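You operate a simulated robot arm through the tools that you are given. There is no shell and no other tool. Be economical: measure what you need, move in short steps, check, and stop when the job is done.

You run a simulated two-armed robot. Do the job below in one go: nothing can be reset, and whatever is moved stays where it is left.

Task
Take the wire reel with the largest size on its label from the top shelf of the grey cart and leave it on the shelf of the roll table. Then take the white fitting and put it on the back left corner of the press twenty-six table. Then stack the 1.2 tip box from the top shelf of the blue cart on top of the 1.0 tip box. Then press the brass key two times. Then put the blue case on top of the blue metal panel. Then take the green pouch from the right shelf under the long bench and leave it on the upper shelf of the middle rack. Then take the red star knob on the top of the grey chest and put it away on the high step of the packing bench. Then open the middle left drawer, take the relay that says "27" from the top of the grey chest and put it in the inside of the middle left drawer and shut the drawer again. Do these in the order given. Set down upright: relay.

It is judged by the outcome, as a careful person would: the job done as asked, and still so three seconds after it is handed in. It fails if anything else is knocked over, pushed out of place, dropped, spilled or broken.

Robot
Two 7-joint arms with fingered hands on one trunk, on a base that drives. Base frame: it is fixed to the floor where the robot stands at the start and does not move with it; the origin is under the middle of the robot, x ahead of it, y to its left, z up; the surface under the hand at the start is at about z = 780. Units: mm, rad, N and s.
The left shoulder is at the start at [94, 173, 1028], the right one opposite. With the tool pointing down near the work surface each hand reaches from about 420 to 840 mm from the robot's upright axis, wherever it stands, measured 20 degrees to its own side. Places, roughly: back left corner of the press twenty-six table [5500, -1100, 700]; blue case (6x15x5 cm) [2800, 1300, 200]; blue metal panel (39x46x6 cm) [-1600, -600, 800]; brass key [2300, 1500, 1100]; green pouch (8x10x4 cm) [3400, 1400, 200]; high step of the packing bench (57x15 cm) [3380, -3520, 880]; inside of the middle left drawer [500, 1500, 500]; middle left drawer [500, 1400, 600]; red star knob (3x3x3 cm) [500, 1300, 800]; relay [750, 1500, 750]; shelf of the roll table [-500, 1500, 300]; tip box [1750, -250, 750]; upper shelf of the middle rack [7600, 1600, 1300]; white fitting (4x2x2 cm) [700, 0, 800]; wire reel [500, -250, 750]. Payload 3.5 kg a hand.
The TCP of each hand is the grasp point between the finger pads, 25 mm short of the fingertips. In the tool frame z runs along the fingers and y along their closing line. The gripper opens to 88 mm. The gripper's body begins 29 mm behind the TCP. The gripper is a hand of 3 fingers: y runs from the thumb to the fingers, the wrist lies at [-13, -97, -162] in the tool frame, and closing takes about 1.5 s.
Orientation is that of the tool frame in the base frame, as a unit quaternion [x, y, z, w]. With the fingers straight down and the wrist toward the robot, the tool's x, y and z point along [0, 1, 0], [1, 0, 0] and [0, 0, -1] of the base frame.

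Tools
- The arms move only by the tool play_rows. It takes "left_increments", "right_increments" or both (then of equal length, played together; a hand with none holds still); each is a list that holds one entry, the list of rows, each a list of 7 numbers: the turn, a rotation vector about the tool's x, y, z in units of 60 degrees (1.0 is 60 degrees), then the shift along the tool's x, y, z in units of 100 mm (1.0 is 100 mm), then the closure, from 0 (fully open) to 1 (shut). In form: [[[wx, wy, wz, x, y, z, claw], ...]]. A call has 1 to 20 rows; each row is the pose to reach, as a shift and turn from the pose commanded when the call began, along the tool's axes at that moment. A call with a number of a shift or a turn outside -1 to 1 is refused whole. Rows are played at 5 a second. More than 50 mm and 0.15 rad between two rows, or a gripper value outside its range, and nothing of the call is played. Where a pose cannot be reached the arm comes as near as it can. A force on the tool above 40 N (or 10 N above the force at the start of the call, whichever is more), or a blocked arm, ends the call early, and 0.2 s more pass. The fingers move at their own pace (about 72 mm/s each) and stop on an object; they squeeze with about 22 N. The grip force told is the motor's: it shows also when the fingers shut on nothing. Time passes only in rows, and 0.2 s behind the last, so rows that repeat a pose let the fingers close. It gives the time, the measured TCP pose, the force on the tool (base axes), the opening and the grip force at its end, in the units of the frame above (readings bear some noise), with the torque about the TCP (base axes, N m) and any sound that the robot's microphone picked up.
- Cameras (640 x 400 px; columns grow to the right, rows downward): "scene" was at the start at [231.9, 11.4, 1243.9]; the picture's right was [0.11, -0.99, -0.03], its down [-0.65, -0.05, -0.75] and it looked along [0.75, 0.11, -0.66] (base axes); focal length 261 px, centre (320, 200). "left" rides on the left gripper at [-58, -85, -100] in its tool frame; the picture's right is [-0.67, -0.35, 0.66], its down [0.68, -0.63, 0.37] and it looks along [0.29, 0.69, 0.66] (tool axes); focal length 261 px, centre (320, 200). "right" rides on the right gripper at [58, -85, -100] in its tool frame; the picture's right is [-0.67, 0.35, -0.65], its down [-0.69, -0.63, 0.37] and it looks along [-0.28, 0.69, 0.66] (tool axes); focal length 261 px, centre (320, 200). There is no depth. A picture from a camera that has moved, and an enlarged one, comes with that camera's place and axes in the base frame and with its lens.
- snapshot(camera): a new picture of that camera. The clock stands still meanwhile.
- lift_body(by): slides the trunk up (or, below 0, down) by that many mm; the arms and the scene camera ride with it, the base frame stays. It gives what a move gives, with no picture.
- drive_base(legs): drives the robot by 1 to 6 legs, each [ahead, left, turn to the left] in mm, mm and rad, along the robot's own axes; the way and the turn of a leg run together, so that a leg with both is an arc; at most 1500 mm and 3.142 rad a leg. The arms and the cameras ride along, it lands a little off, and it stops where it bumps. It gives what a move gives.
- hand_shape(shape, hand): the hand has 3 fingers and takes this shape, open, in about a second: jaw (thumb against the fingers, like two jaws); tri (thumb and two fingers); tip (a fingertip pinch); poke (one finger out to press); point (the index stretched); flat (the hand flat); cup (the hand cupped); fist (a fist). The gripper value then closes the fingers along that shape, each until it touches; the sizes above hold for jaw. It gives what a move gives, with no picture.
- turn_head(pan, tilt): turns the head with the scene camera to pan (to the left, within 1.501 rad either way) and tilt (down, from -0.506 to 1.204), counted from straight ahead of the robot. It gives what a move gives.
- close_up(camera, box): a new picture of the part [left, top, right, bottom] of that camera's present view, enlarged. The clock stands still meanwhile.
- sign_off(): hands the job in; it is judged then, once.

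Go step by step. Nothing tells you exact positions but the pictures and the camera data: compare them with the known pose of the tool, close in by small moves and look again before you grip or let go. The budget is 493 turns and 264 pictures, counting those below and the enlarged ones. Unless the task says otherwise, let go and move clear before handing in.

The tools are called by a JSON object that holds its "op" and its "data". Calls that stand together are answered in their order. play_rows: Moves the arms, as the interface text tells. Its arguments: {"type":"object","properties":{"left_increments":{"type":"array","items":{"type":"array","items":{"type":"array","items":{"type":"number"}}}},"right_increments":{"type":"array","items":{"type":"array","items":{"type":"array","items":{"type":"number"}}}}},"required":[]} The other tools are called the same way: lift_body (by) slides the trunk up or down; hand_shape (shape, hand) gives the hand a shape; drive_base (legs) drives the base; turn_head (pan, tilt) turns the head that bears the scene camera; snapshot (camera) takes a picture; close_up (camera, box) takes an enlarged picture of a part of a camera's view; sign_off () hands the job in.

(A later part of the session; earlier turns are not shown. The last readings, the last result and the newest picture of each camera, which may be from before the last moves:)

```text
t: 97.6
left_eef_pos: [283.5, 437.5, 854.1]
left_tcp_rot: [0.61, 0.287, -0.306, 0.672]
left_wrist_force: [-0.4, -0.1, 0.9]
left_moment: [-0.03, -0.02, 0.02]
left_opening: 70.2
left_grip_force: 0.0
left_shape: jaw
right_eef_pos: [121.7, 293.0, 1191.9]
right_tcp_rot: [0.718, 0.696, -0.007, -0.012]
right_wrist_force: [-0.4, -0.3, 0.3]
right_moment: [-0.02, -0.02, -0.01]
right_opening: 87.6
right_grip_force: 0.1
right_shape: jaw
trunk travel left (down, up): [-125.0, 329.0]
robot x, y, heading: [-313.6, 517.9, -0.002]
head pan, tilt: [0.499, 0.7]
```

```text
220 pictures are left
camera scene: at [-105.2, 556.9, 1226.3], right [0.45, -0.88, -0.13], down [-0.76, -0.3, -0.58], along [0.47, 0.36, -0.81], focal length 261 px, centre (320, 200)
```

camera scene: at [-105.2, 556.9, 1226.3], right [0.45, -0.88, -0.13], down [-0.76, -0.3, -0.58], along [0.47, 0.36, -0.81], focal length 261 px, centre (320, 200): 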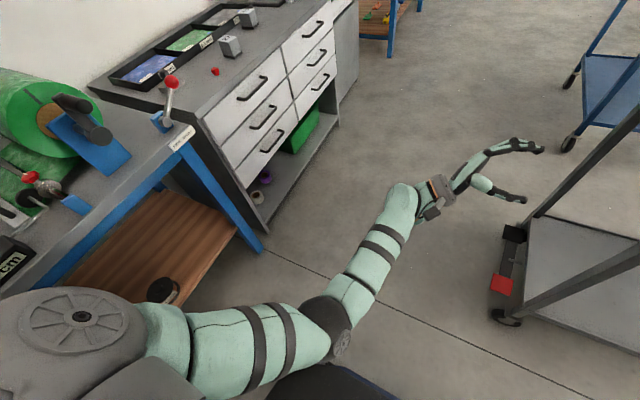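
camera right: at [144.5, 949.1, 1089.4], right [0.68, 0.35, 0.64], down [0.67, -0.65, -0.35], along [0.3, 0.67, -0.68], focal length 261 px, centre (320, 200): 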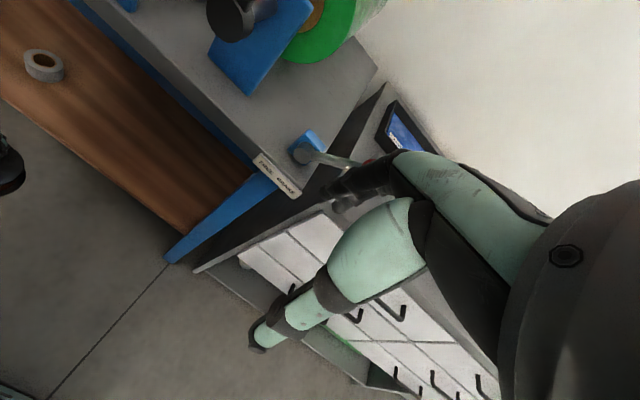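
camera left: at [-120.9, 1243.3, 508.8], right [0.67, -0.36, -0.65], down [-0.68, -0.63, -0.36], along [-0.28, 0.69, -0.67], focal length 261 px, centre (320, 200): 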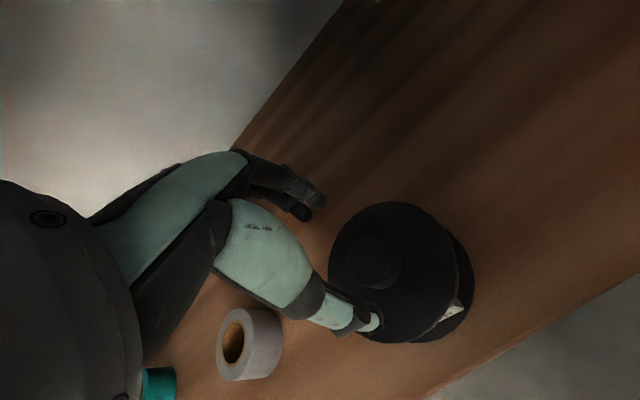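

{"op": "play_rows", "data": {"left_increments": [[[0, 0, 0, -0.15, -0.07, -0.33, 0.2], [0, 0, 0, -0.3, -0.13, -0.66, 0.2], [0, 0, 0, -0.45, -0.2, -0.98, 0.2]]]}}

{"op": "play_rows", "data": {"left_increments": [[[0, 0, 0, -0.2, -0.07, -0.33, 0.2], [0, 0, 0, -0.4, -0.15, -0.66, 0.2], [0, 0, 0, -0.6, -0.26, -0.98, 0.2]]]}}

{"op": "snapshot", "data": {"camera": "scene"}}

```text
t: 98.4
left_eef_pos: [231.6, 526.0, 865.8]
left_tcp_rot: [0.602, 0.282, -0.32, 0.675]
left_wrist_force: [-0.1, 0.5, 0.0]
left_moment: [-0.02, 0.03, 0.01]
left_opening: 70.3
left_grip_force: 0.1
left_shape: jaw
right_eef_pos: [122.6, 294.4, 1190.8]
right_tcp_rot: [0.718, 0.696, -0.007, -0.011]
right_wrist_force: [0.6, 0.7, 0.0]
right_moment: [-0.01, 0.01, 0.0]
right_opening: 87.8
right_grip_force: 0.1
right_shape: jaw
trunk travel left (down, up): [-125.0, 329.0]
robot x, y, heading: [-312.6, 519.4, -0.009]
head pan, tilt: [0.499, 0.7]
```

```text
t: 99.2
left_eef_pos: [173.1, 625.1, 884.4]
left_tcp_rot: [0.602, 0.282, -0.32, 0.675]
left_wrist_force: [0.7, 0.7, -0.4]
left_moment: [-0.02, 0.0, 0.02]
left_opening: 69.9
left_grip_force: 0.0
left_shape: jaw
right_eef_pos: [121.1, 294.4, 1191.9]
right_tcp_rot: [0.717, 0.697, -0.007, -0.01]
right_wrist_force: [0.1, -0.2, 0.3]
right_moment: [-0.01, 0.02, -0.02]
right_opening: 87.6
right_grip_force: 0.1
right_shape: jaw
trunk travel left (down, up): [-125.0, 329.0]
robot x, y, heading: [-313.0, 518.1, -0.012]
head pan, tilt: [0.499, 0.7]
```

```text
219 pictures are left
camera scene: at [-105.7, 557.6, 1226.4], right [0.45, -0.88, -0.13], down [-0.76, -0.3, -0.58], along [0.47, 0.36, -0.81], focal length 261 px, centre (320, 200)
```

scene: 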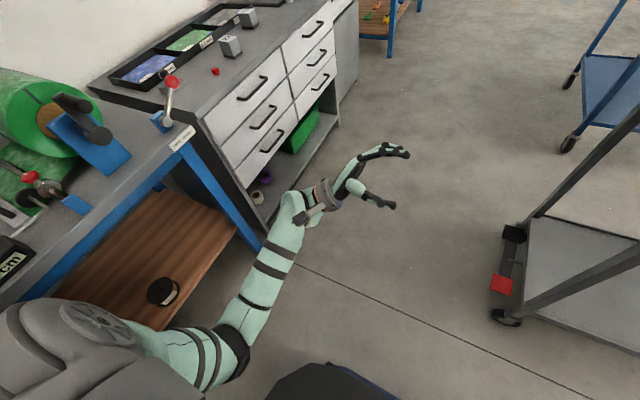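

The elbow now hangs on the outer side. I'll move a bit more outward and then rotate the fingers back down.

{"op": "play_rows", "data": {"left_increments": [[[0, 0, 0, 0, 0, -0.4, 0.2], [0, 0, 0, 0, 0, -0.8, 0.2], [0.08, 0.095, 0, 0, 0, -0.8, 0.2], [0.16, 0.19, 0, 0, 0, -0.8, 0.2], [0.24, 0.285, 0, 0, 0, -0.8, 0.2], [0.32, 0.38, 0, 0, 0, -0.8, 0.2], [0.4, 0.475, 0, 0, 0, -0.8, 0.2], [0.48, 0.57, 0, 0, 0, -0.8, 0.2], [0.56, 0.665, 0, 0, 0, -0.8, 0.2]]]}}

{"op": "snapshot", "data": {"camera": "scene"}}

```text
t: 101.2
left_eef_pos: [174.8, 704.5, 875.1]
left_tcp_rot: [0.84, 0.39, -0.165, 0.34]
left_wrist_force: [0.6, -0.2, -0.1]
left_moment: [-0.02, 0.04, -0.01]
left_opening: 70.2
left_grip_force: 0.1
left_shape: jaw
right_eef_pos: [122.0, 293.0, 1191.6]
right_tcp_rot: [0.717, 0.697, -0.007, -0.012]
right_wrist_force: [-0.7, -0.1, 0.0]
right_moment: [0.0, 0.02, -0.01]
right_opening: 87.8
right_grip_force: 0.1
right_shape: jaw
trunk travel left (down, up): [-125.0, 329.0]
robot x, y, heading: [-314.4, 516.4, -0.006]
head pan, tilt: [0.499, 0.7]
```

```text
218 pictures are left
camera scene: at [-105.3, 557.0, 1226.3], right [0.45, -0.88, -0.13], down [-0.76, -0.3, -0.58], along [0.47, 0.36, -0.81], focal length 261 px, centre (320, 200)
```

scene: 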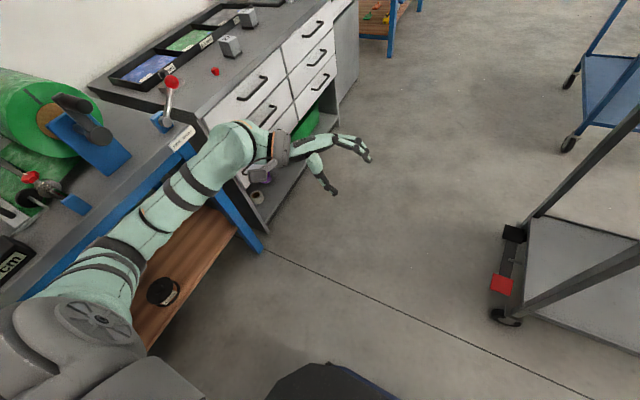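

{"op": "play_rows", "data": {"left_increments": [[[0.08, 0.095, 0, 0, 0, 0, 0.2], [0.16, 0.19, 0, 0, 0, 0, 0.2], [0.24, 0.285, 0, 0, 0, 0, 0.2], [0.32, 0.38, 0, 0, 0, 0, 0.2], [0.4, 0.475, 0, 0, 0, 0, 0.2], [0.475, 0.567, 0, 0, 0, 0, 0.2]]]}}

{"op": "play_rows", "data": {"left_increments": [[[0, 0, -0.13, 0, 0, -0.1, 0.2], [0, 0, -0.26, 0, 0, -0.2, 0.2], [0, 0, -0.39, 0, 0, -0.3, 0.2], [0, 0, -0.52, 0, 0, -0.4, 0.2], [0, 0, -0.65, 0, 0, -0.5, 0.2], [0, 0, -0.78, 0, 0, -0.6, 0.2]]]}}

{"op": "snapshot", "data": {"camera": "scene"}}

```text
t: 102.6
left_eef_pos: [173.5, 705.1, 875.1]
left_tcp_rot: [0.908, 0.42, -0.004, -0.001]
left_wrist_force: [0.7, -0.7, -0.7]
left_moment: [0.0, 0.01, 0.01]
left_opening: 70.3
left_grip_force: 0.0
left_shape: jaw
right_eef_pos: [121.9, 292.8, 1191.3]
right_tcp_rot: [0.718, 0.696, -0.007, -0.011]
right_wrist_force: [-0.8, 0.0, 0.4]
right_moment: [0.01, 0.01, 0.04]
right_opening: 87.6
right_grip_force: 0.1
right_shape: jaw
trunk travel left (down, up): [-125.0, 329.0]
robot x, y, heading: [-310.7, 517.5, -0.005]
head pan, tilt: [0.499, 0.7]
```

```text
t: 104.0
left_eef_pos: [174.5, 702.6, 934.4]
left_tcp_rot: [0.667, 0.745, -0.002, -0.001]
left_wrist_force: [0.3, 0.5, 0.3]
left_moment: [-0.04, 0.0, 0.0]
left_opening: 70.1
left_grip_force: 0.1
left_shape: jaw
right_eef_pos: [122.1, 291.2, 1191.0]
right_tcp_rot: [0.717, 0.696, -0.007, -0.011]
right_wrist_force: [0.8, -0.4, 0.1]
right_moment: [0.03, 0.04, 0.0]
right_opening: 87.6
right_grip_force: 0.0
right_shape: jaw
trunk travel left (down, up): [-125.0, 329.0]
robot x, y, heading: [-312.5, 515.7, -0.01]
head pan, tilt: [0.499, 0.7]
```

```text
217 pictures are left
camera scene: at [-105.2, 556.5, 1226.3], right [0.45, -0.88, -0.14], down [-0.76, -0.3, -0.58], along [0.47, 0.36, -0.81], focal length 261 px, centre (320, 200)
```

scene: 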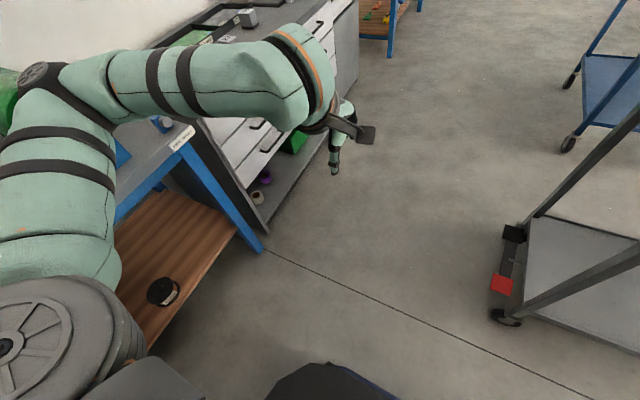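

The elbow is back outside and up. Now I'll drive to the cart for the white fitting at about [685, 38], straightening the hand's yaw on the way.

{"op": "play_rows", "data": {"left_increments": [[[0, 0, 0.1, 0, 0.2, -0.3, 0.2], [0, 0, 0.1, 0, 0.4, -0.5, 0.2]]], "right_increments": [[[0, 0, 0, 0, 0, 0.4, 0], [0, 0, 0, 0, 0, 0.8, 0]]]}}

{"op": "drive_base", "data": {"legs": [[0, -665, 0.005], [370, 0, 0]]}}

{"op": "turn_head", "data": {"pan": 0.1, "tilt": 0.6}}

{"op": "snapshot", "data": {"camera": "scene"}}

```text
t: 104.6
left_eef_pos: [214.9, 708.3, 985.6]
left_tcp_rot: [0.704, 0.71, -0.003, -0.004]
left_wrist_force: [0.4, 0.2, -0.5]
left_moment: [0.02, 0.03, 0.01]
left_opening: 70.2
left_grip_force: 0.1
left_shape: jaw
right_eef_pos: [118.2, 291.6, 1111.0]
right_tcp_rot: [0.718, 0.696, -0.007, -0.012]
right_wrist_force: [-0.2, -0.9, -0.8]
right_moment: [0.0, 0.0, -0.04]
right_opening: 87.7
right_grip_force: 0.1
right_shape: jaw
trunk travel left (down, up): [-125.0, 329.0]
robot x, y, heading: [-312.8, 513.4, -0.008]
head pan, tilt: [0.499, 0.7]
```

```text
t: 110.3
left_eef_pos: [585.1, 51.9, 987.2]
left_tcp_rot: [0.699, 0.715, -0.003, -0.001]
left_wrist_force: [0.3, 0.4, -0.6]
left_moment: [-0.01, -0.01, -0.03]
left_opening: 70.2
left_grip_force: 0.0
left_shape: jaw
right_eef_pos: [494.2, -366.2, 1112.5]
right_tcp_rot: [0.712, 0.702, -0.007, -0.012]
right_wrist_force: [0.1, 0.0, 0.6]
right_moment: [0.0, -0.03, 0.01]
right_opening: 87.8
right_grip_force: 0.1
right_shape: jaw
trunk travel left (down, up): [-125.0, 329.0]
robot x, y, heading: [58.9, -153.2, 0.006]
head pan, tilt: [0.499, 0.7]
```

```text
t: 111.1
left_eef_pos: [584.5, 51.8, 986.1]
left_tcp_rot: [0.699, 0.715, -0.003, -0.002]
left_wrist_force: [-1.0, -0.3, 0.6]
left_moment: [-0.03, 0.03, 0.02]
left_opening: 70.2
left_grip_force: 0.0
left_shape: jaw
right_eef_pos: [494.2, -366.0, 1112.5]
right_tcp_rot: [0.712, 0.702, -0.007, -0.011]
right_wrist_force: [-0.3, 0.2, 0.0]
right_moment: [0.04, -0.01, -0.02]
right_opening: 87.8
right_grip_force: 0.0
right_shape: jaw
trunk travel left (down, up): [-125.0, 329.0]
robot x, y, heading: [61.7, -147.6, 0.004]
head pan, tilt: [0.099, 0.6]
```

```text
216 pictures are left
camera scene: at [282.6, -136.9, 1230.8], right [0.1, -0.99, -0.03], down [-0.77, -0.06, -0.63], along [0.63, 0.09, -0.77], focal length 261 px, centre (320, 200)
```

scene: 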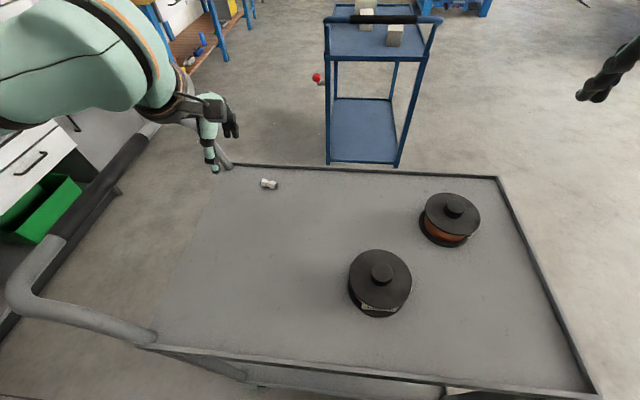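

{"op": "close_up", "data": {"camera": "scene", "box": [190, 130, 310, 210]}}

{"op": "close_up", "data": {"camera": "left", "box": [240, 80, 640, 340]}}

```text
5.00 times, centred on (250, 170) of scene
camera zoom: at [282.6, -136.9, 1230.8], right [0.1, -0.99, -0.03], down [-0.77, -0.06, -0.63], along [0.63, 0.09, -0.77], focal length 1305 px, centre (670, 350)
```

zoom: 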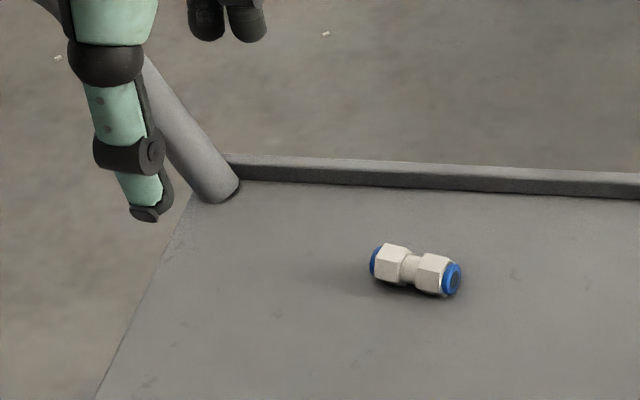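

```text
1.54 times, centred on (440, 210) of left
camera zoom: at [501.2, -7.5, 1086.0], right [-0.34, -0.68, -0.65], down [-0.65, 0.67, -0.36], along [0.68, 0.3, -0.67], focal length 401 px, centre (135, 185)
```

zoom: 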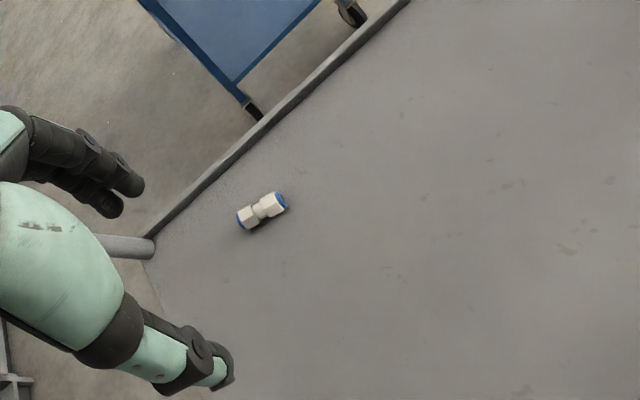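

Fitting at [680, 36], axis 14° off the y line. I'll move over it with the hand yawed to suit.

{"op": "play_rows", "data": {"left_increments": [[[0, 0, 0.12, -0.09, 0.45, 0, 0.3], [0, 0, 0.25, -0.18, 0.9, 0, 0.4], [0, 0, 0.25, -0.18, 0.95, 0.4, 0.4], [0, 0, 0.25, -0.18, 0.95, 0.8, 0.4], [0, 0, 0.25, -0.18, 0.95, 1.0, 0.4], [0, 0, 0.25, -0.18, 0.95, 1.0, 0.4]]]}}

{"op": "close_up", "data": {"camera": "scene", "box": [190, 100, 350, 210]}}

{"op": "close_up", "data": {"camera": "left", "box": [240, 150, 480, 300]}}

```text
t: 112.5
left_eef_pos: [677.7, 34.6, 885.4]
left_tcp_rot: [0.786, 0.618, -0.004, -0.002]
left_wrist_force: [-0.1, 0.4, 0.9]
left_moment: [-0.01, -0.03, 0.01]
left_opening: 53.1
left_grip_force: 0.0
left_shape: jaw
right_eef_pos: [494.4, -366.7, 1113.4]
right_tcp_rot: [0.712, 0.702, -0.006, -0.013]
right_wrist_force: [-0.1, 0.8, -0.3]
right_moment: [0.04, 0.0, -0.01]
right_opening: 87.7
right_grip_force: 0.1
right_shape: jaw
trunk travel left (down, up): [-125.0, 329.0]
robot x, y, heading: [60.2, -149.0, 0.007]
head pan, tilt: [0.099, 0.6]
```

```text
3.64 times, centred on (270, 155) of scene
camera zoom: at [282.7, -137.0, 1230.8], right [0.1, -0.99, -0.03], down [-0.77, -0.06, -0.63], along [0.63, 0.09, -0.77], focal length 949 px, centre (502, 364)
```

zoom: 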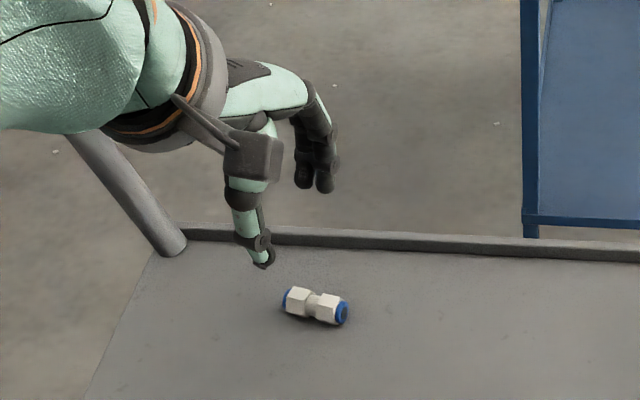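

```text
2.67 times, centred on (360, 225) of left
camera zoom: at [581.7, -0.7, 985.3], right [-0.5, -0.57, -0.65], down [-0.45, 0.81, -0.36], along [0.74, 0.11, -0.67], focal length 695 px, centre (213, 133)
```

zoom: 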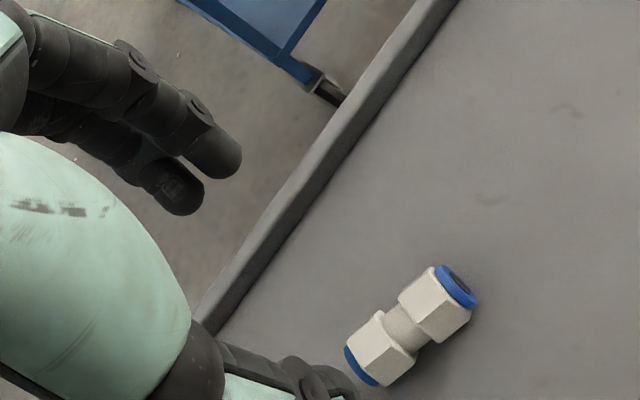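

Aligned. I'll go down to z = 809 and close.

{"op": "play_rows", "data": {"left_increments": [[[0, 0, 0, 0, 0.0, 0.4, 0.4], [0, 0, 0, 0, 0, 0.7, 0.4], [0, 0, 0, 0, 0, 0.77, 0.4], [0, 0, 0, 0, 0, 0.77, 0.7], [0, 0, 0, 0, 0, 0.77, 1], [0, 0, 0, 0, 0, 0.77, 1], [0, 0, 0, 0, 0, 0.77, 1], [0, 0, 0, 0, 0, 0.77, 1], [0, 0, 0, 0, 0, 0.77, 1]]]}}

{"op": "close_up", "data": {"camera": "left", "box": [240, 150, 480, 300]}}

```text
t: 114.7
left_eef_pos: [691.5, 40.0, 841.3]
left_tcp_rot: [0.782, 0.623, 0.025, 0.013]
left_wrist_force: [-0.3, 0.0, -0.1]
left_moment: [0.01, 0.0, -0.02]
left_opening: 0.4
left_grip_force: 21.3
left_shape: jaw
right_eef_pos: [494.3, -370.6, 1111.8]
right_tcp_rot: [0.713, 0.701, -0.004, -0.013]
right_wrist_force: [0.8, -1.2, 0.3]
right_moment: [0.02, -0.01, -0.02]
right_opening: 87.9
right_grip_force: 0.1
right_shape: jaw
trunk travel left (down, up): [-125.0, 329.0]
robot x, y, heading: [59.0, -144.8, 0.008]
head pan, tilt: [0.099, 0.6]
stopped in row 9 (left hand): the arm was blocked; the commanded pose is now the measured one
```

```text
2.67 times, centred on (360, 225) of left
camera zoom: at [590.8, 2.3, 935.0], right [-0.45, -0.57, -0.69], down [-0.44, 0.81, -0.38], along [0.77, 0.13, -0.62], focal length 695 px, centre (213, 133)
```

zoom: 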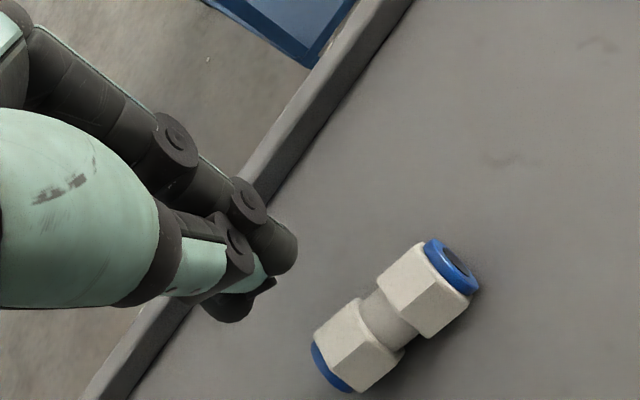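

The arm was blocked at z = 841, probably by the wrist meeting the cart's handle. I'll raise it and use the right hand for the fitting instead.

{"op": "play_rows", "data": {"left_increments": [[[0, 0, 0, 0, -0.1, -0.4, 0.6], [0, 0, 0, 0, -0.2, -0.8, 0.2], [0, 0, 0, 0, -0.4, -1.0, 0.0]]]}}

{"op": "play_rows", "data": {"left_increments": [[[0, 0, 0, 0, -0.3, -0.3, 0], [0, 0, 0, 0, -0.6, -0.6, 0], [0, 0, 0, 0, -0.9, -0.9, 0.0]]]}}

{"op": "drive_base", "data": {"legs": [[0, 270, 0]]}}

{"op": "turn_head", "data": {"pan": -0.1, "tilt": 0.6}}

{"op": "snapshot", "data": {"camera": "scene"}}

{"op": "snapshot", "data": {"camera": "right"}}

```text
t: 115.5
left_eef_pos: [646.3, 48.0, 926.2]
left_tcp_rot: [0.784, 0.62, 0.012, 0.008]
left_wrist_force: [0.2, 0.4, -0.1]
left_moment: [0.05, -0.02, 0.01]
left_opening: 76.2
left_grip_force: 0.0
left_shape: jaw
right_eef_pos: [494.9, -365.7, 1112.1]
right_tcp_rot: [0.712, 0.702, -0.007, -0.012]
right_wrist_force: [0.5, -1.4, -1.1]
right_moment: [-0.01, -0.02, -0.03]
right_opening: 87.9
right_grip_force: 0.0
right_shape: jaw
trunk travel left (down, up): [-125.0, 329.0]
robot x, y, heading: [54.9, -147.7, 0.009]
head pan, tilt: [0.099, 0.6]
```

```text
t: 116.3
left_eef_pos: [553.1, 70.8, 1015.1]
left_tcp_rot: [0.784, 0.621, 0.013, 0.01]
left_wrist_force: [0.1, -0.1, 0.6]
left_moment: [-0.01, -0.01, 0.0]
left_opening: 87.8
left_grip_force: 0.0
left_shape: jaw
right_eef_pos: [494.2, -365.1, 1112.6]
right_tcp_rot: [0.713, 0.701, -0.006, -0.012]
right_wrist_force: [0.2, 0.1, -0.2]
right_moment: [-0.01, 0.04, 0.0]
right_opening: 87.7
right_grip_force: 0.1
right_shape: jaw
trunk travel left (down, up): [-125.0, 329.0]
robot x, y, heading: [59.9, -147.9, 0.004]
head pan, tilt: [0.099, 0.6]
```

```text
t: 118.2
left_eef_pos: [553.4, 345.4, 1013.6]
left_tcp_rot: [0.783, 0.622, 0.012, 0.01]
left_wrist_force: [-0.1, 0.7, 0.6]
left_moment: [-0.02, 0.0, 0.01]
left_opening: 87.5
left_grip_force: 0.1
left_shape: jaw
right_eef_pos: [493.9, -91.6, 1112.2]
right_tcp_rot: [0.711, 0.703, -0.007, -0.011]
right_wrist_force: [-0.6, -1.0, 1.0]
right_moment: [-0.02, 0.0, 0.0]
right_opening: 87.6
right_grip_force: 0.2
right_shape: jaw
trunk travel left (down, up): [-125.0, 329.0]
robot x, y, heading: [61.0, 126.2, 0.01]
head pan, tilt: [0.099, 0.6]
```

```text
t: 119.0
left_eef_pos: [554.2, 344.0, 1014.9]
left_tcp_rot: [0.782, 0.623, 0.013, 0.008]
left_wrist_force: [0.0, -0.3, -1.2]
left_moment: [-0.02, 0.01, -0.01]
left_opening: 87.8
left_grip_force: 0.1
left_shape: jaw
right_eef_pos: [495.0, -91.6, 1112.5]
right_tcp_rot: [0.711, 0.703, -0.007, -0.012]
right_wrist_force: [-0.8, 0.0, 0.3]
right_moment: [0.0, 0.02, 0.03]
right_opening: 87.8
right_grip_force: 0.0
right_shape: jaw
trunk travel left (down, up): [-125.0, 329.0]
robot x, y, heading: [58.7, 127.1, 0.01]
head pan, tilt: [-0.099, 0.6]
```

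```text
210 pictures are left
camera scene: at [282.0, 119.7, 1230.8], right [-0.09, -1.0, 0.03], down [-0.77, 0.05, -0.63], along [0.63, -0.08, -0.77], focal length 261 px, centre (320, 200)
```

scene: 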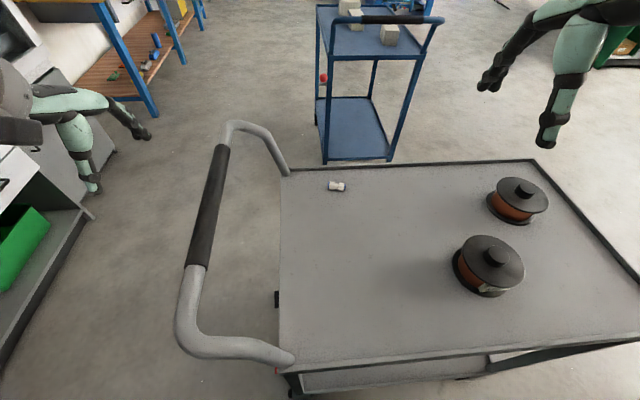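

```text
209 pictures are left
camera right: at [412.7, -33.2, 1214.4], right [0.36, -0.68, 0.64], down [-0.65, -0.68, -0.35], along [0.67, -0.29, -0.68], focal length 261 px, centre (320, 200)
```

right: 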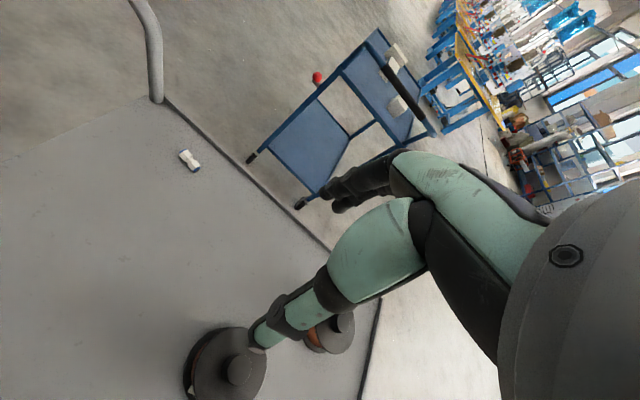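

{"op": "play_rows", "data": {"right_increments": [[[0, 0, 0.1, 0.3, 0.35, 0, 0.2], [0, 0, 0.2, 0.6, 0.68, 0, 0.4], [0, 0, 0.225, 0.9, 1.0, 0, 0.4]]]}}

{"op": "play_rows", "data": {"right_increments": [[[0, 0, 0, 0.05, 0.4, 0.1, 0.4], [0, 0, 0, 0.1, 0.8, 0.3, 0.4], [0, 0, 0, 0.1, 0.8, 0.7, 0.4], [0, 0, 0, 0.1, 0.8, 1.0, 0.4]]]}}

{"op": "close_up", "data": {"camera": "right", "box": [100, 100, 420, 300]}}

{"op": "close_up", "data": {"camera": "scene", "box": [250, 90, 470, 228]}}

```text
t: 119.8
left_eef_pos: [553.9, 346.3, 1013.1]
left_tcp_rot: [0.782, 0.623, 0.012, 0.009]
left_wrist_force: [-0.7, -0.1, 0.4]
left_moment: [-0.02, 0.02, -0.01]
left_opening: 87.5
left_grip_force: 0.1
left_shape: jaw
right_eef_pos: [597.2, -0.7, 1110.4]
right_tcp_rot: [0.789, 0.614, -0.009, -0.01]
right_wrist_force: [0.4, -0.5, 0.1]
right_moment: [0.0, 0.0, 0.0]
right_opening: 53.0
right_grip_force: 0.0
right_shape: jaw
trunk travel left (down, up): [-125.0, 329.0]
robot x, y, heading: [55.5, 124.8, 0.007]
head pan, tilt: [-0.099, 0.6]
```

```text
t: 120.8
left_eef_pos: [554.5, 345.7, 1014.7]
left_tcp_rot: [0.783, 0.622, 0.012, 0.009]
left_wrist_force: [0.3, -0.8, 0.0]
left_moment: [-0.02, -0.01, -0.03]
left_opening: 87.5
left_grip_force: 0.0
left_shape: jaw
right_eef_pos: [674.1, -11.8, 1007.2]
right_tcp_rot: [0.789, 0.615, -0.009, -0.012]
right_wrist_force: [0.3, -0.4, 0.5]
right_moment: [-0.03, 0.04, 0.0]
right_opening: 53.2
right_grip_force: 0.0
right_shape: jaw
trunk travel left (down, up): [-125.0, 329.0]
robot x, y, heading: [57.0, 126.4, 0.012]
head pan, tilt: [-0.099, 0.6]
```

```text
2.00 times, centred on (260, 200) of right
camera zoom: at [608.3, 64.7, 1108.6], right [0.19, -0.74, 0.65], down [-0.79, -0.51, -0.35], along [0.59, -0.44, -0.68], focal length 521 px, centre (440, 200)
```

zoom: 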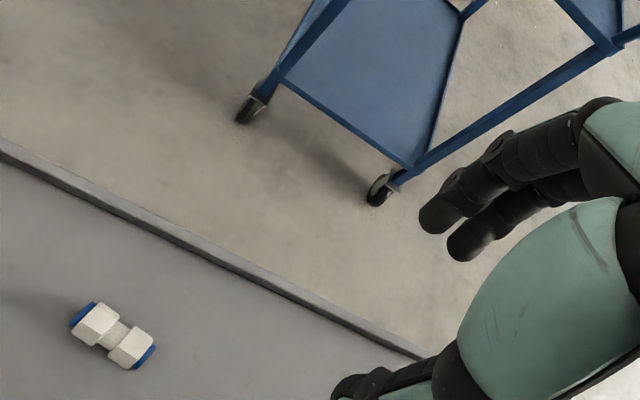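

```text
2.90 times, centred on (360, 159) of scene
camera zoom: at [282.7, 119.7, 1230.6], right [-0.09, -1.0, 0.03], down [-0.77, 0.05, -0.63], along [0.63, -0.08, -0.77], focal length 756 px, centre (204, 319)
```

zoom: 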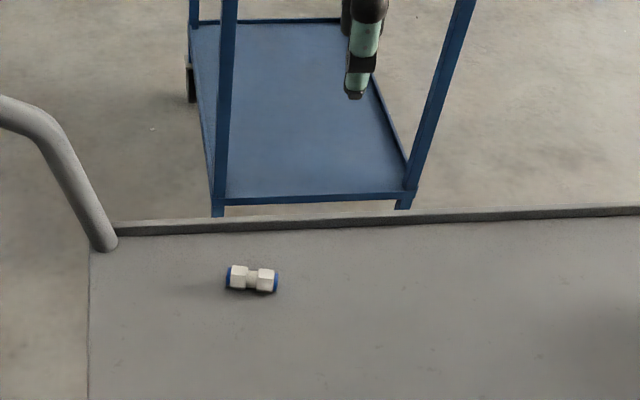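

{"op": "play_rows", "data": {"right_increments": [[[0, 0, 0, 0.45, -0.06, 0, 0.4], [0, 0, 0, 0.475, -0.06, 0.45, 0.45], [0, 0, 0, 0.475, -0.06, 0.9, 0.45], [0, 0, 0, 0.475, -0.06, 1.0, 0.45]]]}}

{"op": "close_up", "data": {"camera": "right", "box": [100, 150, 420, 350]}}

```text
t: 121.8
left_eef_pos: [553.1, 343.9, 1014.5]
left_tcp_rot: [0.782, 0.623, 0.013, 0.01]
left_wrist_force: [0.6, -0.1, -0.9]
left_moment: [0.04, 0.0, -0.01]
left_opening: 87.9
left_grip_force: 0.2
left_shape: jaw
right_eef_pos: [674.8, 36.7, 908.1]
right_tcp_rot: [0.789, 0.614, -0.008, -0.009]
right_wrist_force: [-0.6, 0.6, -0.9]
right_moment: [0.01, 0.03, -0.03]
right_opening: 48.8
right_grip_force: 0.1
right_shape: jaw
trunk travel left (down, up): [-125.0, 329.0]
robot x, y, heading: [58.2, 123.7, 0.011]
head pan, tilt: [-0.099, 0.6]
```

```text
2.00 times, centred on (260, 250) of right
camera zoom: at [610.5, 113.4, 1009.5], right [0.19, -0.74, 0.65], down [-0.79, -0.51, -0.35], along [0.59, -0.44, -0.68], focal length 521 px, centre (440, 100)
```

zoom: 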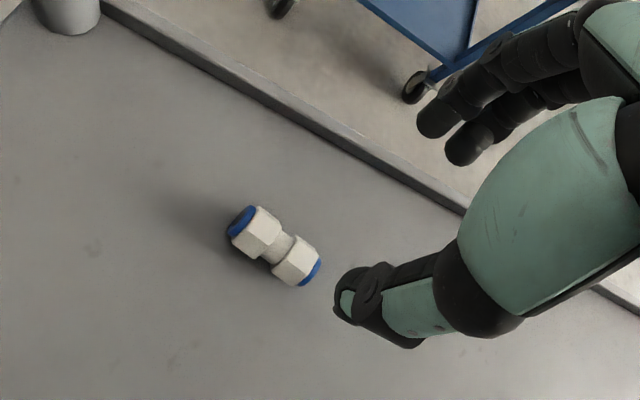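

{"op": "play_rows", "data": {"right_increments": [[[0, 0, 0, 0, 0.04, 0.45, 0.45], [0, 0, 0, 0, 0.04, 0.8, 0.45], [0, 0, 0, 0, 0.04, 0.98, 0.45], [0, 0, 0, 0, 0.04, 0.98, 0.75], [0, 0, 0, 0, 0.04, 0.98, 1], [0, 0, 0, 0, 0.04, 0.98, 1], [0, 0, 0, 0, 0.04, 0.98, 1], [0, 0, 0, 0, 0.04, 0.98, 1]]]}}

{"op": "close_up", "data": {"camera": "right", "box": [100, 150, 420, 350]}}

```text
t: 123.6
left_eef_pos: [551.7, 344.5, 1014.8]
left_tcp_rot: [0.782, 0.622, 0.013, 0.009]
left_wrist_force: [0.1, -0.3, 0.5]
left_moment: [0.01, 0.02, 0.02]
left_opening: 87.7
left_grip_force: 0.2
left_shape: jaw
right_eef_pos: [677.8, 34.4, 811.5]
right_tcp_rot: [0.789, 0.614, -0.009, -0.01]
right_wrist_force: [-0.1, 0.7, 3.1]
right_moment: [0.01, 0.0, 0.01]
right_opening: 12.0
right_grip_force: 21.8
right_shape: jaw
trunk travel left (down, up): [-125.0, 329.0]
robot x, y, heading: [60.1, 127.3, 0.009]
head pan, tilt: [-0.099, 0.6]
```

```text
2.00 times, centred on (260, 250) of right
camera zoom: at [612.1, 111.4, 913.1], right [0.19, -0.74, 0.65], down [-0.79, -0.51, -0.35], along [0.59, -0.44, -0.68], focal length 521 px, centre (440, 100)
```

zoom: 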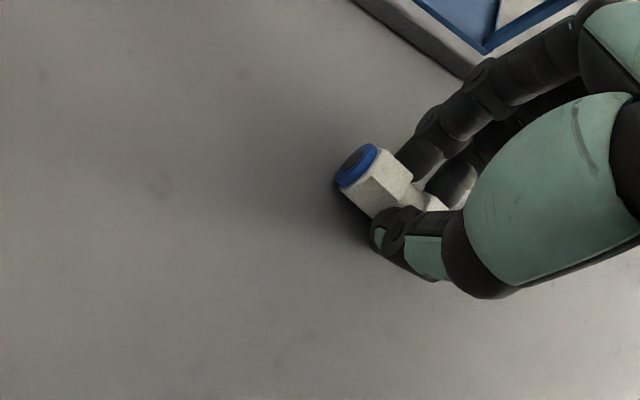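

The fitting is gripped. I'll lift it, draw the hands back, and back away from the cart.

{"op": "play_rows", "data": {"right_increments": [[[0, 0, 0, 0, 0, -0.3, 1], [0, 0, 0, 0, 0, -0.7, 1], [0, 0, 0, 0, -0.2, -1.0, 1]]]}}

{"op": "play_rows", "data": {"right_increments": [[[0, 0, -0.1, -0.1, -0.3, -0.3, 1], [0, 0, -0.2, -0.3, -0.6, -0.6, 1], [0, 0, -0.22, -0.5, -0.8, -0.9, 1], [0, 0, -0.22, -0.7, -1, -1, 1]]]}}

{"op": "drive_base", "data": {"legs": [[-300, 0, 0]]}}

{"op": "turn_head", "data": {"pan": -0.4, "tilt": 0.1}}

{"op": "snapshot", "data": {"camera": "scene"}}

{"op": "turn_head", "data": {"pan": 0.2, "tilt": 0.1}}

{"op": "snapshot", "data": {"camera": "scene"}}

```text
t: 124.4
left_eef_pos: [552.9, 345.0, 1014.4]
left_tcp_rot: [0.782, 0.623, 0.014, 0.01]
left_wrist_force: [-0.8, -0.7, -0.8]
left_moment: [-0.01, -0.01, -0.01]
left_opening: 87.8
left_grip_force: 0.1
left_shape: jaw
right_eef_pos: [661.1, 38.9, 914.3]
right_tcp_rot: [0.789, 0.614, -0.008, -0.01]
right_wrist_force: [-0.2, -0.1, 0.2]
right_moment: [0.02, 0.0, 0.04]
right_opening: 11.6
right_grip_force: 22.3
right_shape: jaw
trunk travel left (down, up): [-125.0, 329.0]
robot x, y, heading: [58.5, 122.7, 0.007]
head pan, tilt: [-0.099, 0.6]
```

```text
t: 125.4
left_eef_pos: [552.3, 343.9, 1014.8]
left_tcp_rot: [0.782, 0.623, 0.014, 0.01]
left_wrist_force: [0.2, 0.5, 0.4]
left_moment: [0.06, -0.04, -0.02]
left_opening: 87.5
left_grip_force: 0.0
left_shape: jaw
right_eef_pos: [549.6, -6.3, 1014.2]
right_tcp_rot: [0.714, 0.7, -0.006, -0.011]
right_wrist_force: [0.6, 0.4, 0.1]
right_moment: [-0.01, -0.01, 0.03]
right_opening: 11.5
right_grip_force: 21.7
right_shape: jaw
trunk travel left (down, up): [-125.0, 329.0]
robot x, y, heading: [56.3, 126.2, 0.007]
head pan, tilt: [-0.099, 0.6]
```

```text
t: 127.4
left_eef_pos: [257.5, 342.5, 1014.4]
left_tcp_rot: [0.782, 0.623, 0.013, 0.009]
left_wrist_force: [0.1, -0.5, -0.4]
left_moment: [0.0, 0.03, 0.03]
left_opening: 87.8
left_grip_force: 0.1
left_shape: jaw
right_eef_pos: [253.7, -7.1, 1012.9]
right_tcp_rot: [0.714, 0.7, -0.007, -0.012]
right_wrist_force: [-0.6, 0.5, 0.0]
right_moment: [0.01, 0.01, -0.02]
right_opening: 11.6
right_grip_force: 21.9
right_shape: jaw
trunk travel left (down, up): [-125.0, 329.0]
robot x, y, heading: [-239.7, 123.8, 0.004]
head pan, tilt: [-0.099, 0.6]
```

```text
t: 128.3
left_eef_pos: [257.2, 342.7, 1014.2]
left_tcp_rot: [0.783, 0.622, 0.013, 0.009]
left_wrist_force: [0.3, -0.7, 0.6]
left_moment: [-0.02, -0.01, 0.0]
left_opening: 87.7
left_grip_force: 0.2
left_shape: jaw
right_eef_pos: [255.1, -8.5, 1014.1]
right_tcp_rot: [0.714, 0.7, -0.006, -0.011]
right_wrist_force: [0.0, 0.1, 0.2]
right_moment: [-0.01, 0.01, 0.01]
right_opening: 11.4
right_grip_force: 22.2
right_shape: jaw
trunk travel left (down, up): [-125.0, 329.0]
robot x, y, heading: [-236.9, 121.0, 0.007]
head pan, tilt: [-0.4, 0.099]
```

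```text
204 pictures are left
camera scene: at [-2.9, 90.2, 1275.8], right [-0.36, -0.92, 0.11], down [-0.37, 0.04, -0.93], along [0.86, -0.38, -0.35], focal length 261 px, centre (320, 200)
```

scene: 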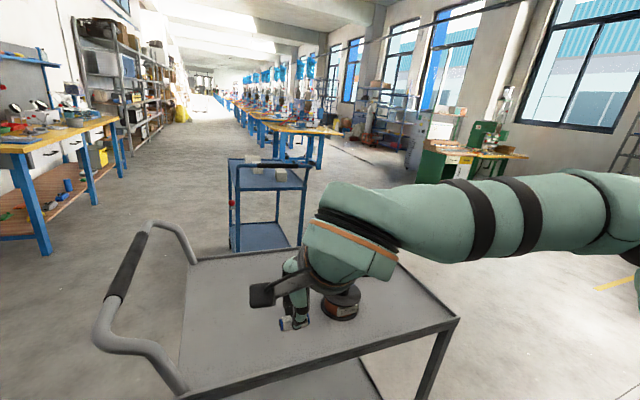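

```text
t: 129.3
left_eef_pos: [258.1, 343.2, 1013.8]
left_tcp_rot: [0.783, 0.622, 0.013, 0.009]
left_wrist_force: [0.2, 0.1, 0.0]
left_moment: [-0.02, 0.0, 0.01]
left_opening: 87.6
left_grip_force: 0.1
left_shape: jaw
right_eef_pos: [255.6, -7.3, 1013.7]
right_tcp_rot: [0.713, 0.701, -0.007, -0.012]
right_wrist_force: [-0.6, 0.2, -0.8]
right_moment: [0.03, 0.02, -0.02]
right_opening: 11.6
right_grip_force: 22.3
right_shape: jaw
trunk travel left (down, up): [-125.0, 329.0]
robot x, y, heading: [-235.7, 120.7, 0.014]
head pan, tilt: [0.201, 0.099]
```

```text
203 pictures are left
camera scene: at [1.6, 144.3, 1274.4], right [0.2, -0.98, -0.06], down [-0.37, -0.02, -0.93], along [0.91, 0.21, -0.37], focal length 261 px, centre (320, 200)
```

scene: 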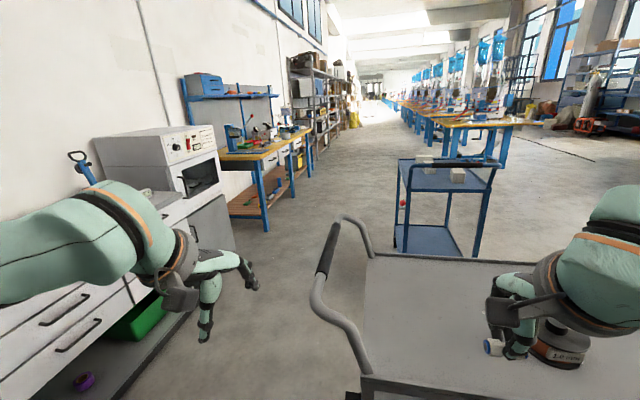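

The press tables stand in a row ahead on the right. I'll go along the aisle at y ≈ 600 and look for number 26.

{"op": "drive_base", "data": {"legs": [[0, 480, -0.012], [1500, 0, 0], [1400, 0, 0]]}}

{"op": "turn_head", "data": {"pan": -0.5, "tilt": 0.2}}

{"op": "snapshot", "data": {"camera": "scene"}}

```text
t: 145.8
left_eef_pos: [3169.0, 749.7, 1013.4]
left_tcp_rot: [0.8, 0.6, 0.012, 0.01]
left_wrist_force: [0.4, -0.7, 0.3]
left_moment: [-0.02, -0.01, -0.01]
left_opening: 87.6
left_grip_force: 0.0
left_shape: jaw
right_eef_pos: [3145.9, 400.7, 1014.5]
right_tcp_rot: [0.733, 0.68, -0.006, -0.013]
right_wrist_force: [-0.2, 0.7, -0.7]
right_moment: [-0.05, 0.01, 0.02]
right_opening: 11.5
right_grip_force: 22.0
right_shape: jaw
trunk travel left (down, up): [-125.0, 329.0]
robot x, y, heading: [2662.1, 554.4, -0.046]
head pan, tilt: [0.201, 0.099]
```

```text
t: 146.8
left_eef_pos: [3168.1, 749.4, 1014.5]
left_tcp_rot: [0.799, 0.601, 0.013, 0.009]
left_wrist_force: [0.2, -0.2, -0.4]
left_moment: [0.02, -0.01, -0.03]
left_opening: 87.8
left_grip_force: 0.0
left_shape: jaw
right_eef_pos: [3146.3, 398.5, 1012.6]
right_tcp_rot: [0.732, 0.681, -0.006, -0.012]
right_wrist_force: [0.2, 0.3, -0.2]
right_moment: [0.0, 0.03, 0.0]
right_opening: 11.6
right_grip_force: 22.6
right_shape: jaw
trunk travel left (down, up): [-125.0, 329.0]
robot x, y, heading: [2659.2, 558.9, -0.048]
head pan, tilt: [-0.499, 0.201]
```

```text
202 pictures are left
camera scene: at [2888.2, 503.4, 1267.8], right [-0.5, -0.86, 0.13], down [-0.44, 0.12, -0.89], along [0.75, -0.5, -0.43], focal length 261 px, centre (320, 200)
```

scene: 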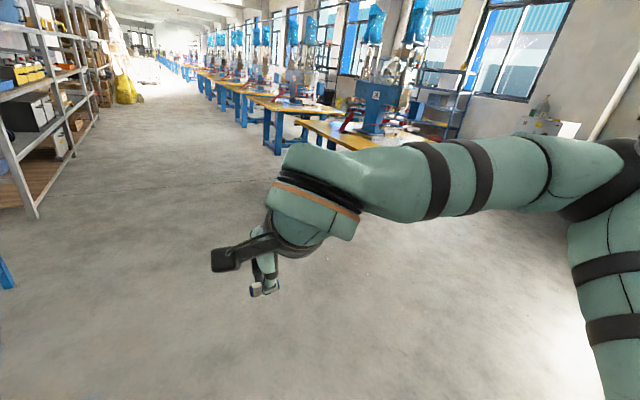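

{"op": "close_up", "data": {"camera": "scene", "box": [190, 40, 450, 170]}}

```text
2.46 times, centred on (320, 105) of scene
camera zoom: at [2888.2, 503.4, 1267.8], right [-0.5, -0.86, 0.13], down [-0.44, 0.12, -0.89], along [0.75, -0.5, -0.43], focal length 642 px, centre (320, 434)
```

zoom: 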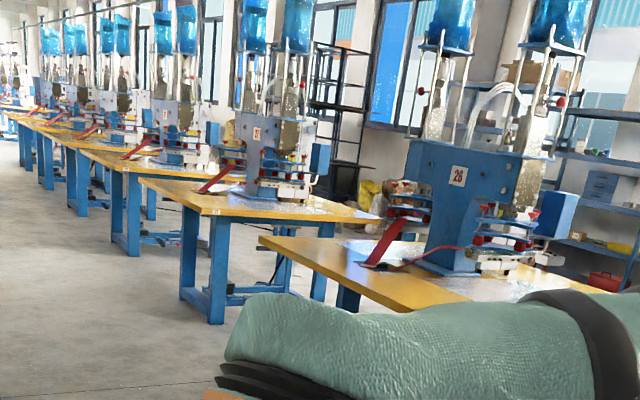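

The nearest table is press 26; its far end on the aisle side should be the back left corner. I'll drive up beside it.

{"op": "drive_base", "data": {"legs": [[0, -150, 0.047], [1500, 0, 0], [900, 0, 0]]}}

{"op": "turn_head", "data": {"pan": -1.1, "tilt": 0.4}}

{"op": "snapshot", "data": {"camera": "scene"}}

```text
t: 159.7
left_eef_pos: [5578.7, 626.6, 1015.1]
left_tcp_rot: [0.786, 0.618, 0.012, 0.009]
left_wrist_force: [0.9, 0.8, 0.5]
left_moment: [0.01, -0.02, 0.01]
left_opening: 87.8
left_grip_force: 0.1
left_shape: jaw
right_eef_pos: [5571.5, 276.9, 1013.1]
right_tcp_rot: [0.716, 0.698, -0.007, -0.012]
right_wrist_force: [0.0, -0.2, -0.4]
right_moment: [0.03, -0.02, -0.01]
right_opening: 11.4
right_grip_force: 21.5
right_shape: jaw
trunk travel left (down, up): [-125.0, 329.0]
robot x, y, heading: [5080.1, 410.7, 0.001]
head pan, tilt: [-0.499, 0.201]
```

```text
t: 160.7
left_eef_pos: [5578.6, 627.7, 1014.6]
left_tcp_rot: [0.786, 0.618, 0.013, 0.009]
left_wrist_force: [0.4, -0.7, 0.5]
left_moment: [-0.02, 0.01, 0.0]
left_opening: 87.6
left_grip_force: 0.0
left_shape: jaw
right_eef_pos: [5571.6, 277.0, 1012.8]
right_tcp_rot: [0.716, 0.698, -0.006, -0.012]
right_wrist_force: [0.0, 0.1, -0.3]
right_moment: [0.0, -0.02, -0.01]
right_opening: 11.4
right_grip_force: 22.0
right_shape: jaw
trunk travel left (down, up): [-125.0, 329.0]
robot x, y, heading: [5081.7, 412.4, 0.0]
head pan, tilt: [-1.1, 0.4]
```

```text
200 pictures are left
camera scene: at [5266.5, 330.9, 1261.2], right [-0.85, -0.45, 0.25], down [-0.43, 0.35, -0.83], along [0.29, -0.82, -0.49], focal length 261 px, centre (320, 200)
```

scene: 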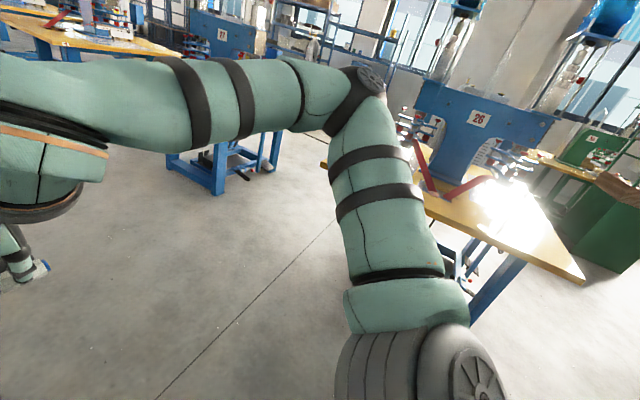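

{"op": "drive_base", "data": {"legs": [[640, 0, 0], [0, 0, -1.57], [350, 0, 0]]}}

{"op": "turn_head", "data": {"pan": 0.0, "tilt": 0.5}}

{"op": "snapshot", "data": {"camera": "scene"}}

```text
t: 170.1
left_eef_pos: [5924.2, -440.4, 1013.4]
left_tcp_rot: [0.991, -0.134, 0.003, 0.016]
left_wrist_force: [0.1, 0.1, 0.5]
left_moment: [0.0, 0.02, -0.01]
left_opening: 87.7
left_grip_force: 0.0
left_shape: jaw
right_eef_pos: [5575.0, -422.0, 1015.7]
right_tcp_rot: [0.999, -0.03, 0.004, -0.013]
right_wrist_force: [0.3, 1.2, -0.4]
right_moment: [0.0, 0.03, 0.03]
right_opening: 11.5
right_grip_force: 21.9
right_shape: jaw
trunk travel left (down, up): [-125.0, 329.0]
robot x, y, heading: [5728.9, 63.3, -1.606]
head pan, tilt: [-1.1, 0.4]
```

```text
t: 171.5
left_eef_pos: [5925.3, -440.9, 1013.6]
left_tcp_rot: [0.991, -0.135, 0.002, 0.015]
left_wrist_force: [-1.0, 0.9, -0.9]
left_moment: [0.03, 0.0, 0.01]
left_opening: 88.0
left_grip_force: 0.0
left_shape: jaw
right_eef_pos: [5574.0, -422.4, 1014.3]
right_tcp_rot: [0.999, -0.029, 0.004, -0.014]
right_wrist_force: [-0.2, 0.6, 0.2]
right_moment: [0.02, -0.01, 0.01]
right_opening: 11.3
right_grip_force: 22.1
right_shape: jaw
trunk travel left (down, up): [-125.0, 329.0]
robot x, y, heading: [5727.1, 64.6, -1.604]
head pan, tilt: [0.0, 0.499]
```

```text
199 pictures are left
camera scene: at [5719.8, -164.3, 1238.7], right [-1.0, 0.03, 0.0], down [0.02, 0.71, -0.71], along [-0.02, -0.71, -0.71], focal length 261 px, centre (320, 200)
```

scene: 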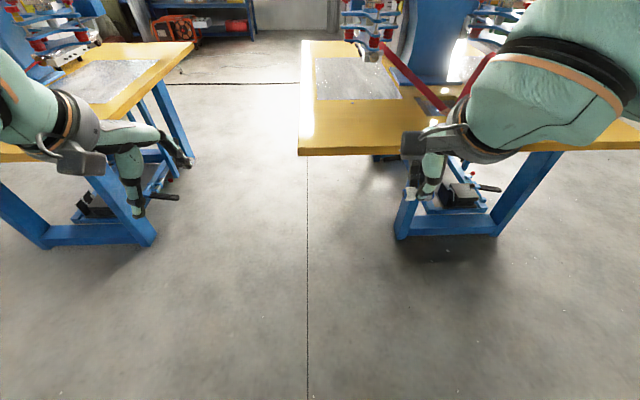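

The table's back-left corner is at about [5760, -900] with the top near z = 740, and the wood near the corner is free. I'll drive in and reach to about [5600, -1050].

{"op": "drive_base", "data": {"legs": [[480, 0, 0.034]]}}

{"op": "play_rows", "data": {"right_increments": [[[0, 0, 0, 0.1, 0.4, 0.1, 1], [0, 0, 0, 0.2, 0.8, 0.3, 1], [0, 0, 0, 0.25, 1.0, 0.6, 1], [0, 0, 0, 0.25, 1.0, 1, 1]]]}}

{"op": "snapshot", "data": {"camera": "scene"}}

{"op": "snapshot", "data": {"camera": "right"}}

```text
t: 174.3
left_eef_pos: [5932.4, -909.7, 1014.3]
left_tcp_rot: [0.993, -0.119, 0.002, 0.014]
left_wrist_force: [0.8, 1.1, -0.6]
left_moment: [-0.01, -0.06, -0.01]
left_opening: 87.9
left_grip_force: 0.0
left_shape: jaw
right_eef_pos: [5582.3, -903.1, 1013.9]
right_tcp_rot: [1.0, -0.015, 0.004, -0.013]
right_wrist_force: [0.4, 0.1, -0.7]
right_moment: [-0.04, 0.03, -0.02]
right_opening: 11.2
right_grip_force: 22.1
right_shape: jaw
trunk travel left (down, up): [-125.0, 329.0]
robot x, y, heading: [5717.2, -410.1, -1.578]
head pan, tilt: [0.0, 0.499]
```

```text
t: 175.3
left_eef_pos: [5932.3, -910.1, 1012.8]
left_tcp_rot: [0.993, -0.119, 0.003, 0.015]
left_wrist_force: [0.4, 0.4, 0.7]
left_moment: [0.0, 0.02, -0.01]
left_opening: 87.9
left_grip_force: 0.0
left_shape: jaw
right_eef_pos: [5602.5, -1002.9, 910.1]
right_tcp_rot: [1.0, -0.015, 0.004, -0.013]
right_wrist_force: [-0.1, -0.1, 0.2]
right_moment: [-0.02, -0.02, 0.03]
right_opening: 11.2
right_grip_force: 22.0
right_shape: jaw
trunk travel left (down, up): [-125.0, 329.0]
robot x, y, heading: [5718.9, -413.6, -1.567]
head pan, tilt: [0.0, 0.499]
```

```text
198 pictures are left
camera scene: at [5718.2, -641.3, 1238.4], right [-1.0, 0.0, 0.0], down [0.0, 0.71, -0.71], along [0.0, -0.71, -0.71], focal length 261 px, centre (320, 200)
```

scene: 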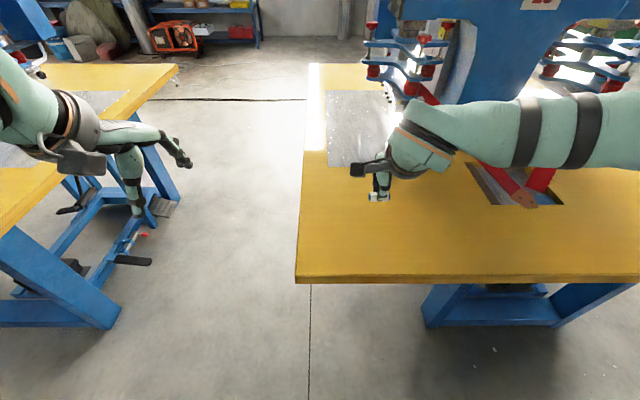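

```text
197 pictures are left
camera right: at [5662.3, -922.4, 1012.7], right [-0.68, -0.35, 0.64], down [-0.66, 0.66, -0.35], along [-0.3, -0.67, -0.68], focal length 261 px, centre (320, 200)
```

right: 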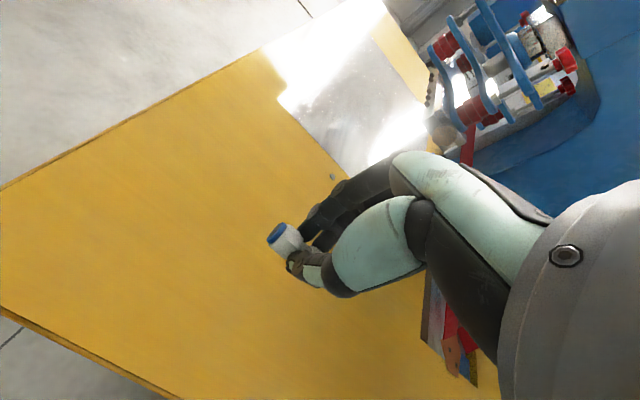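

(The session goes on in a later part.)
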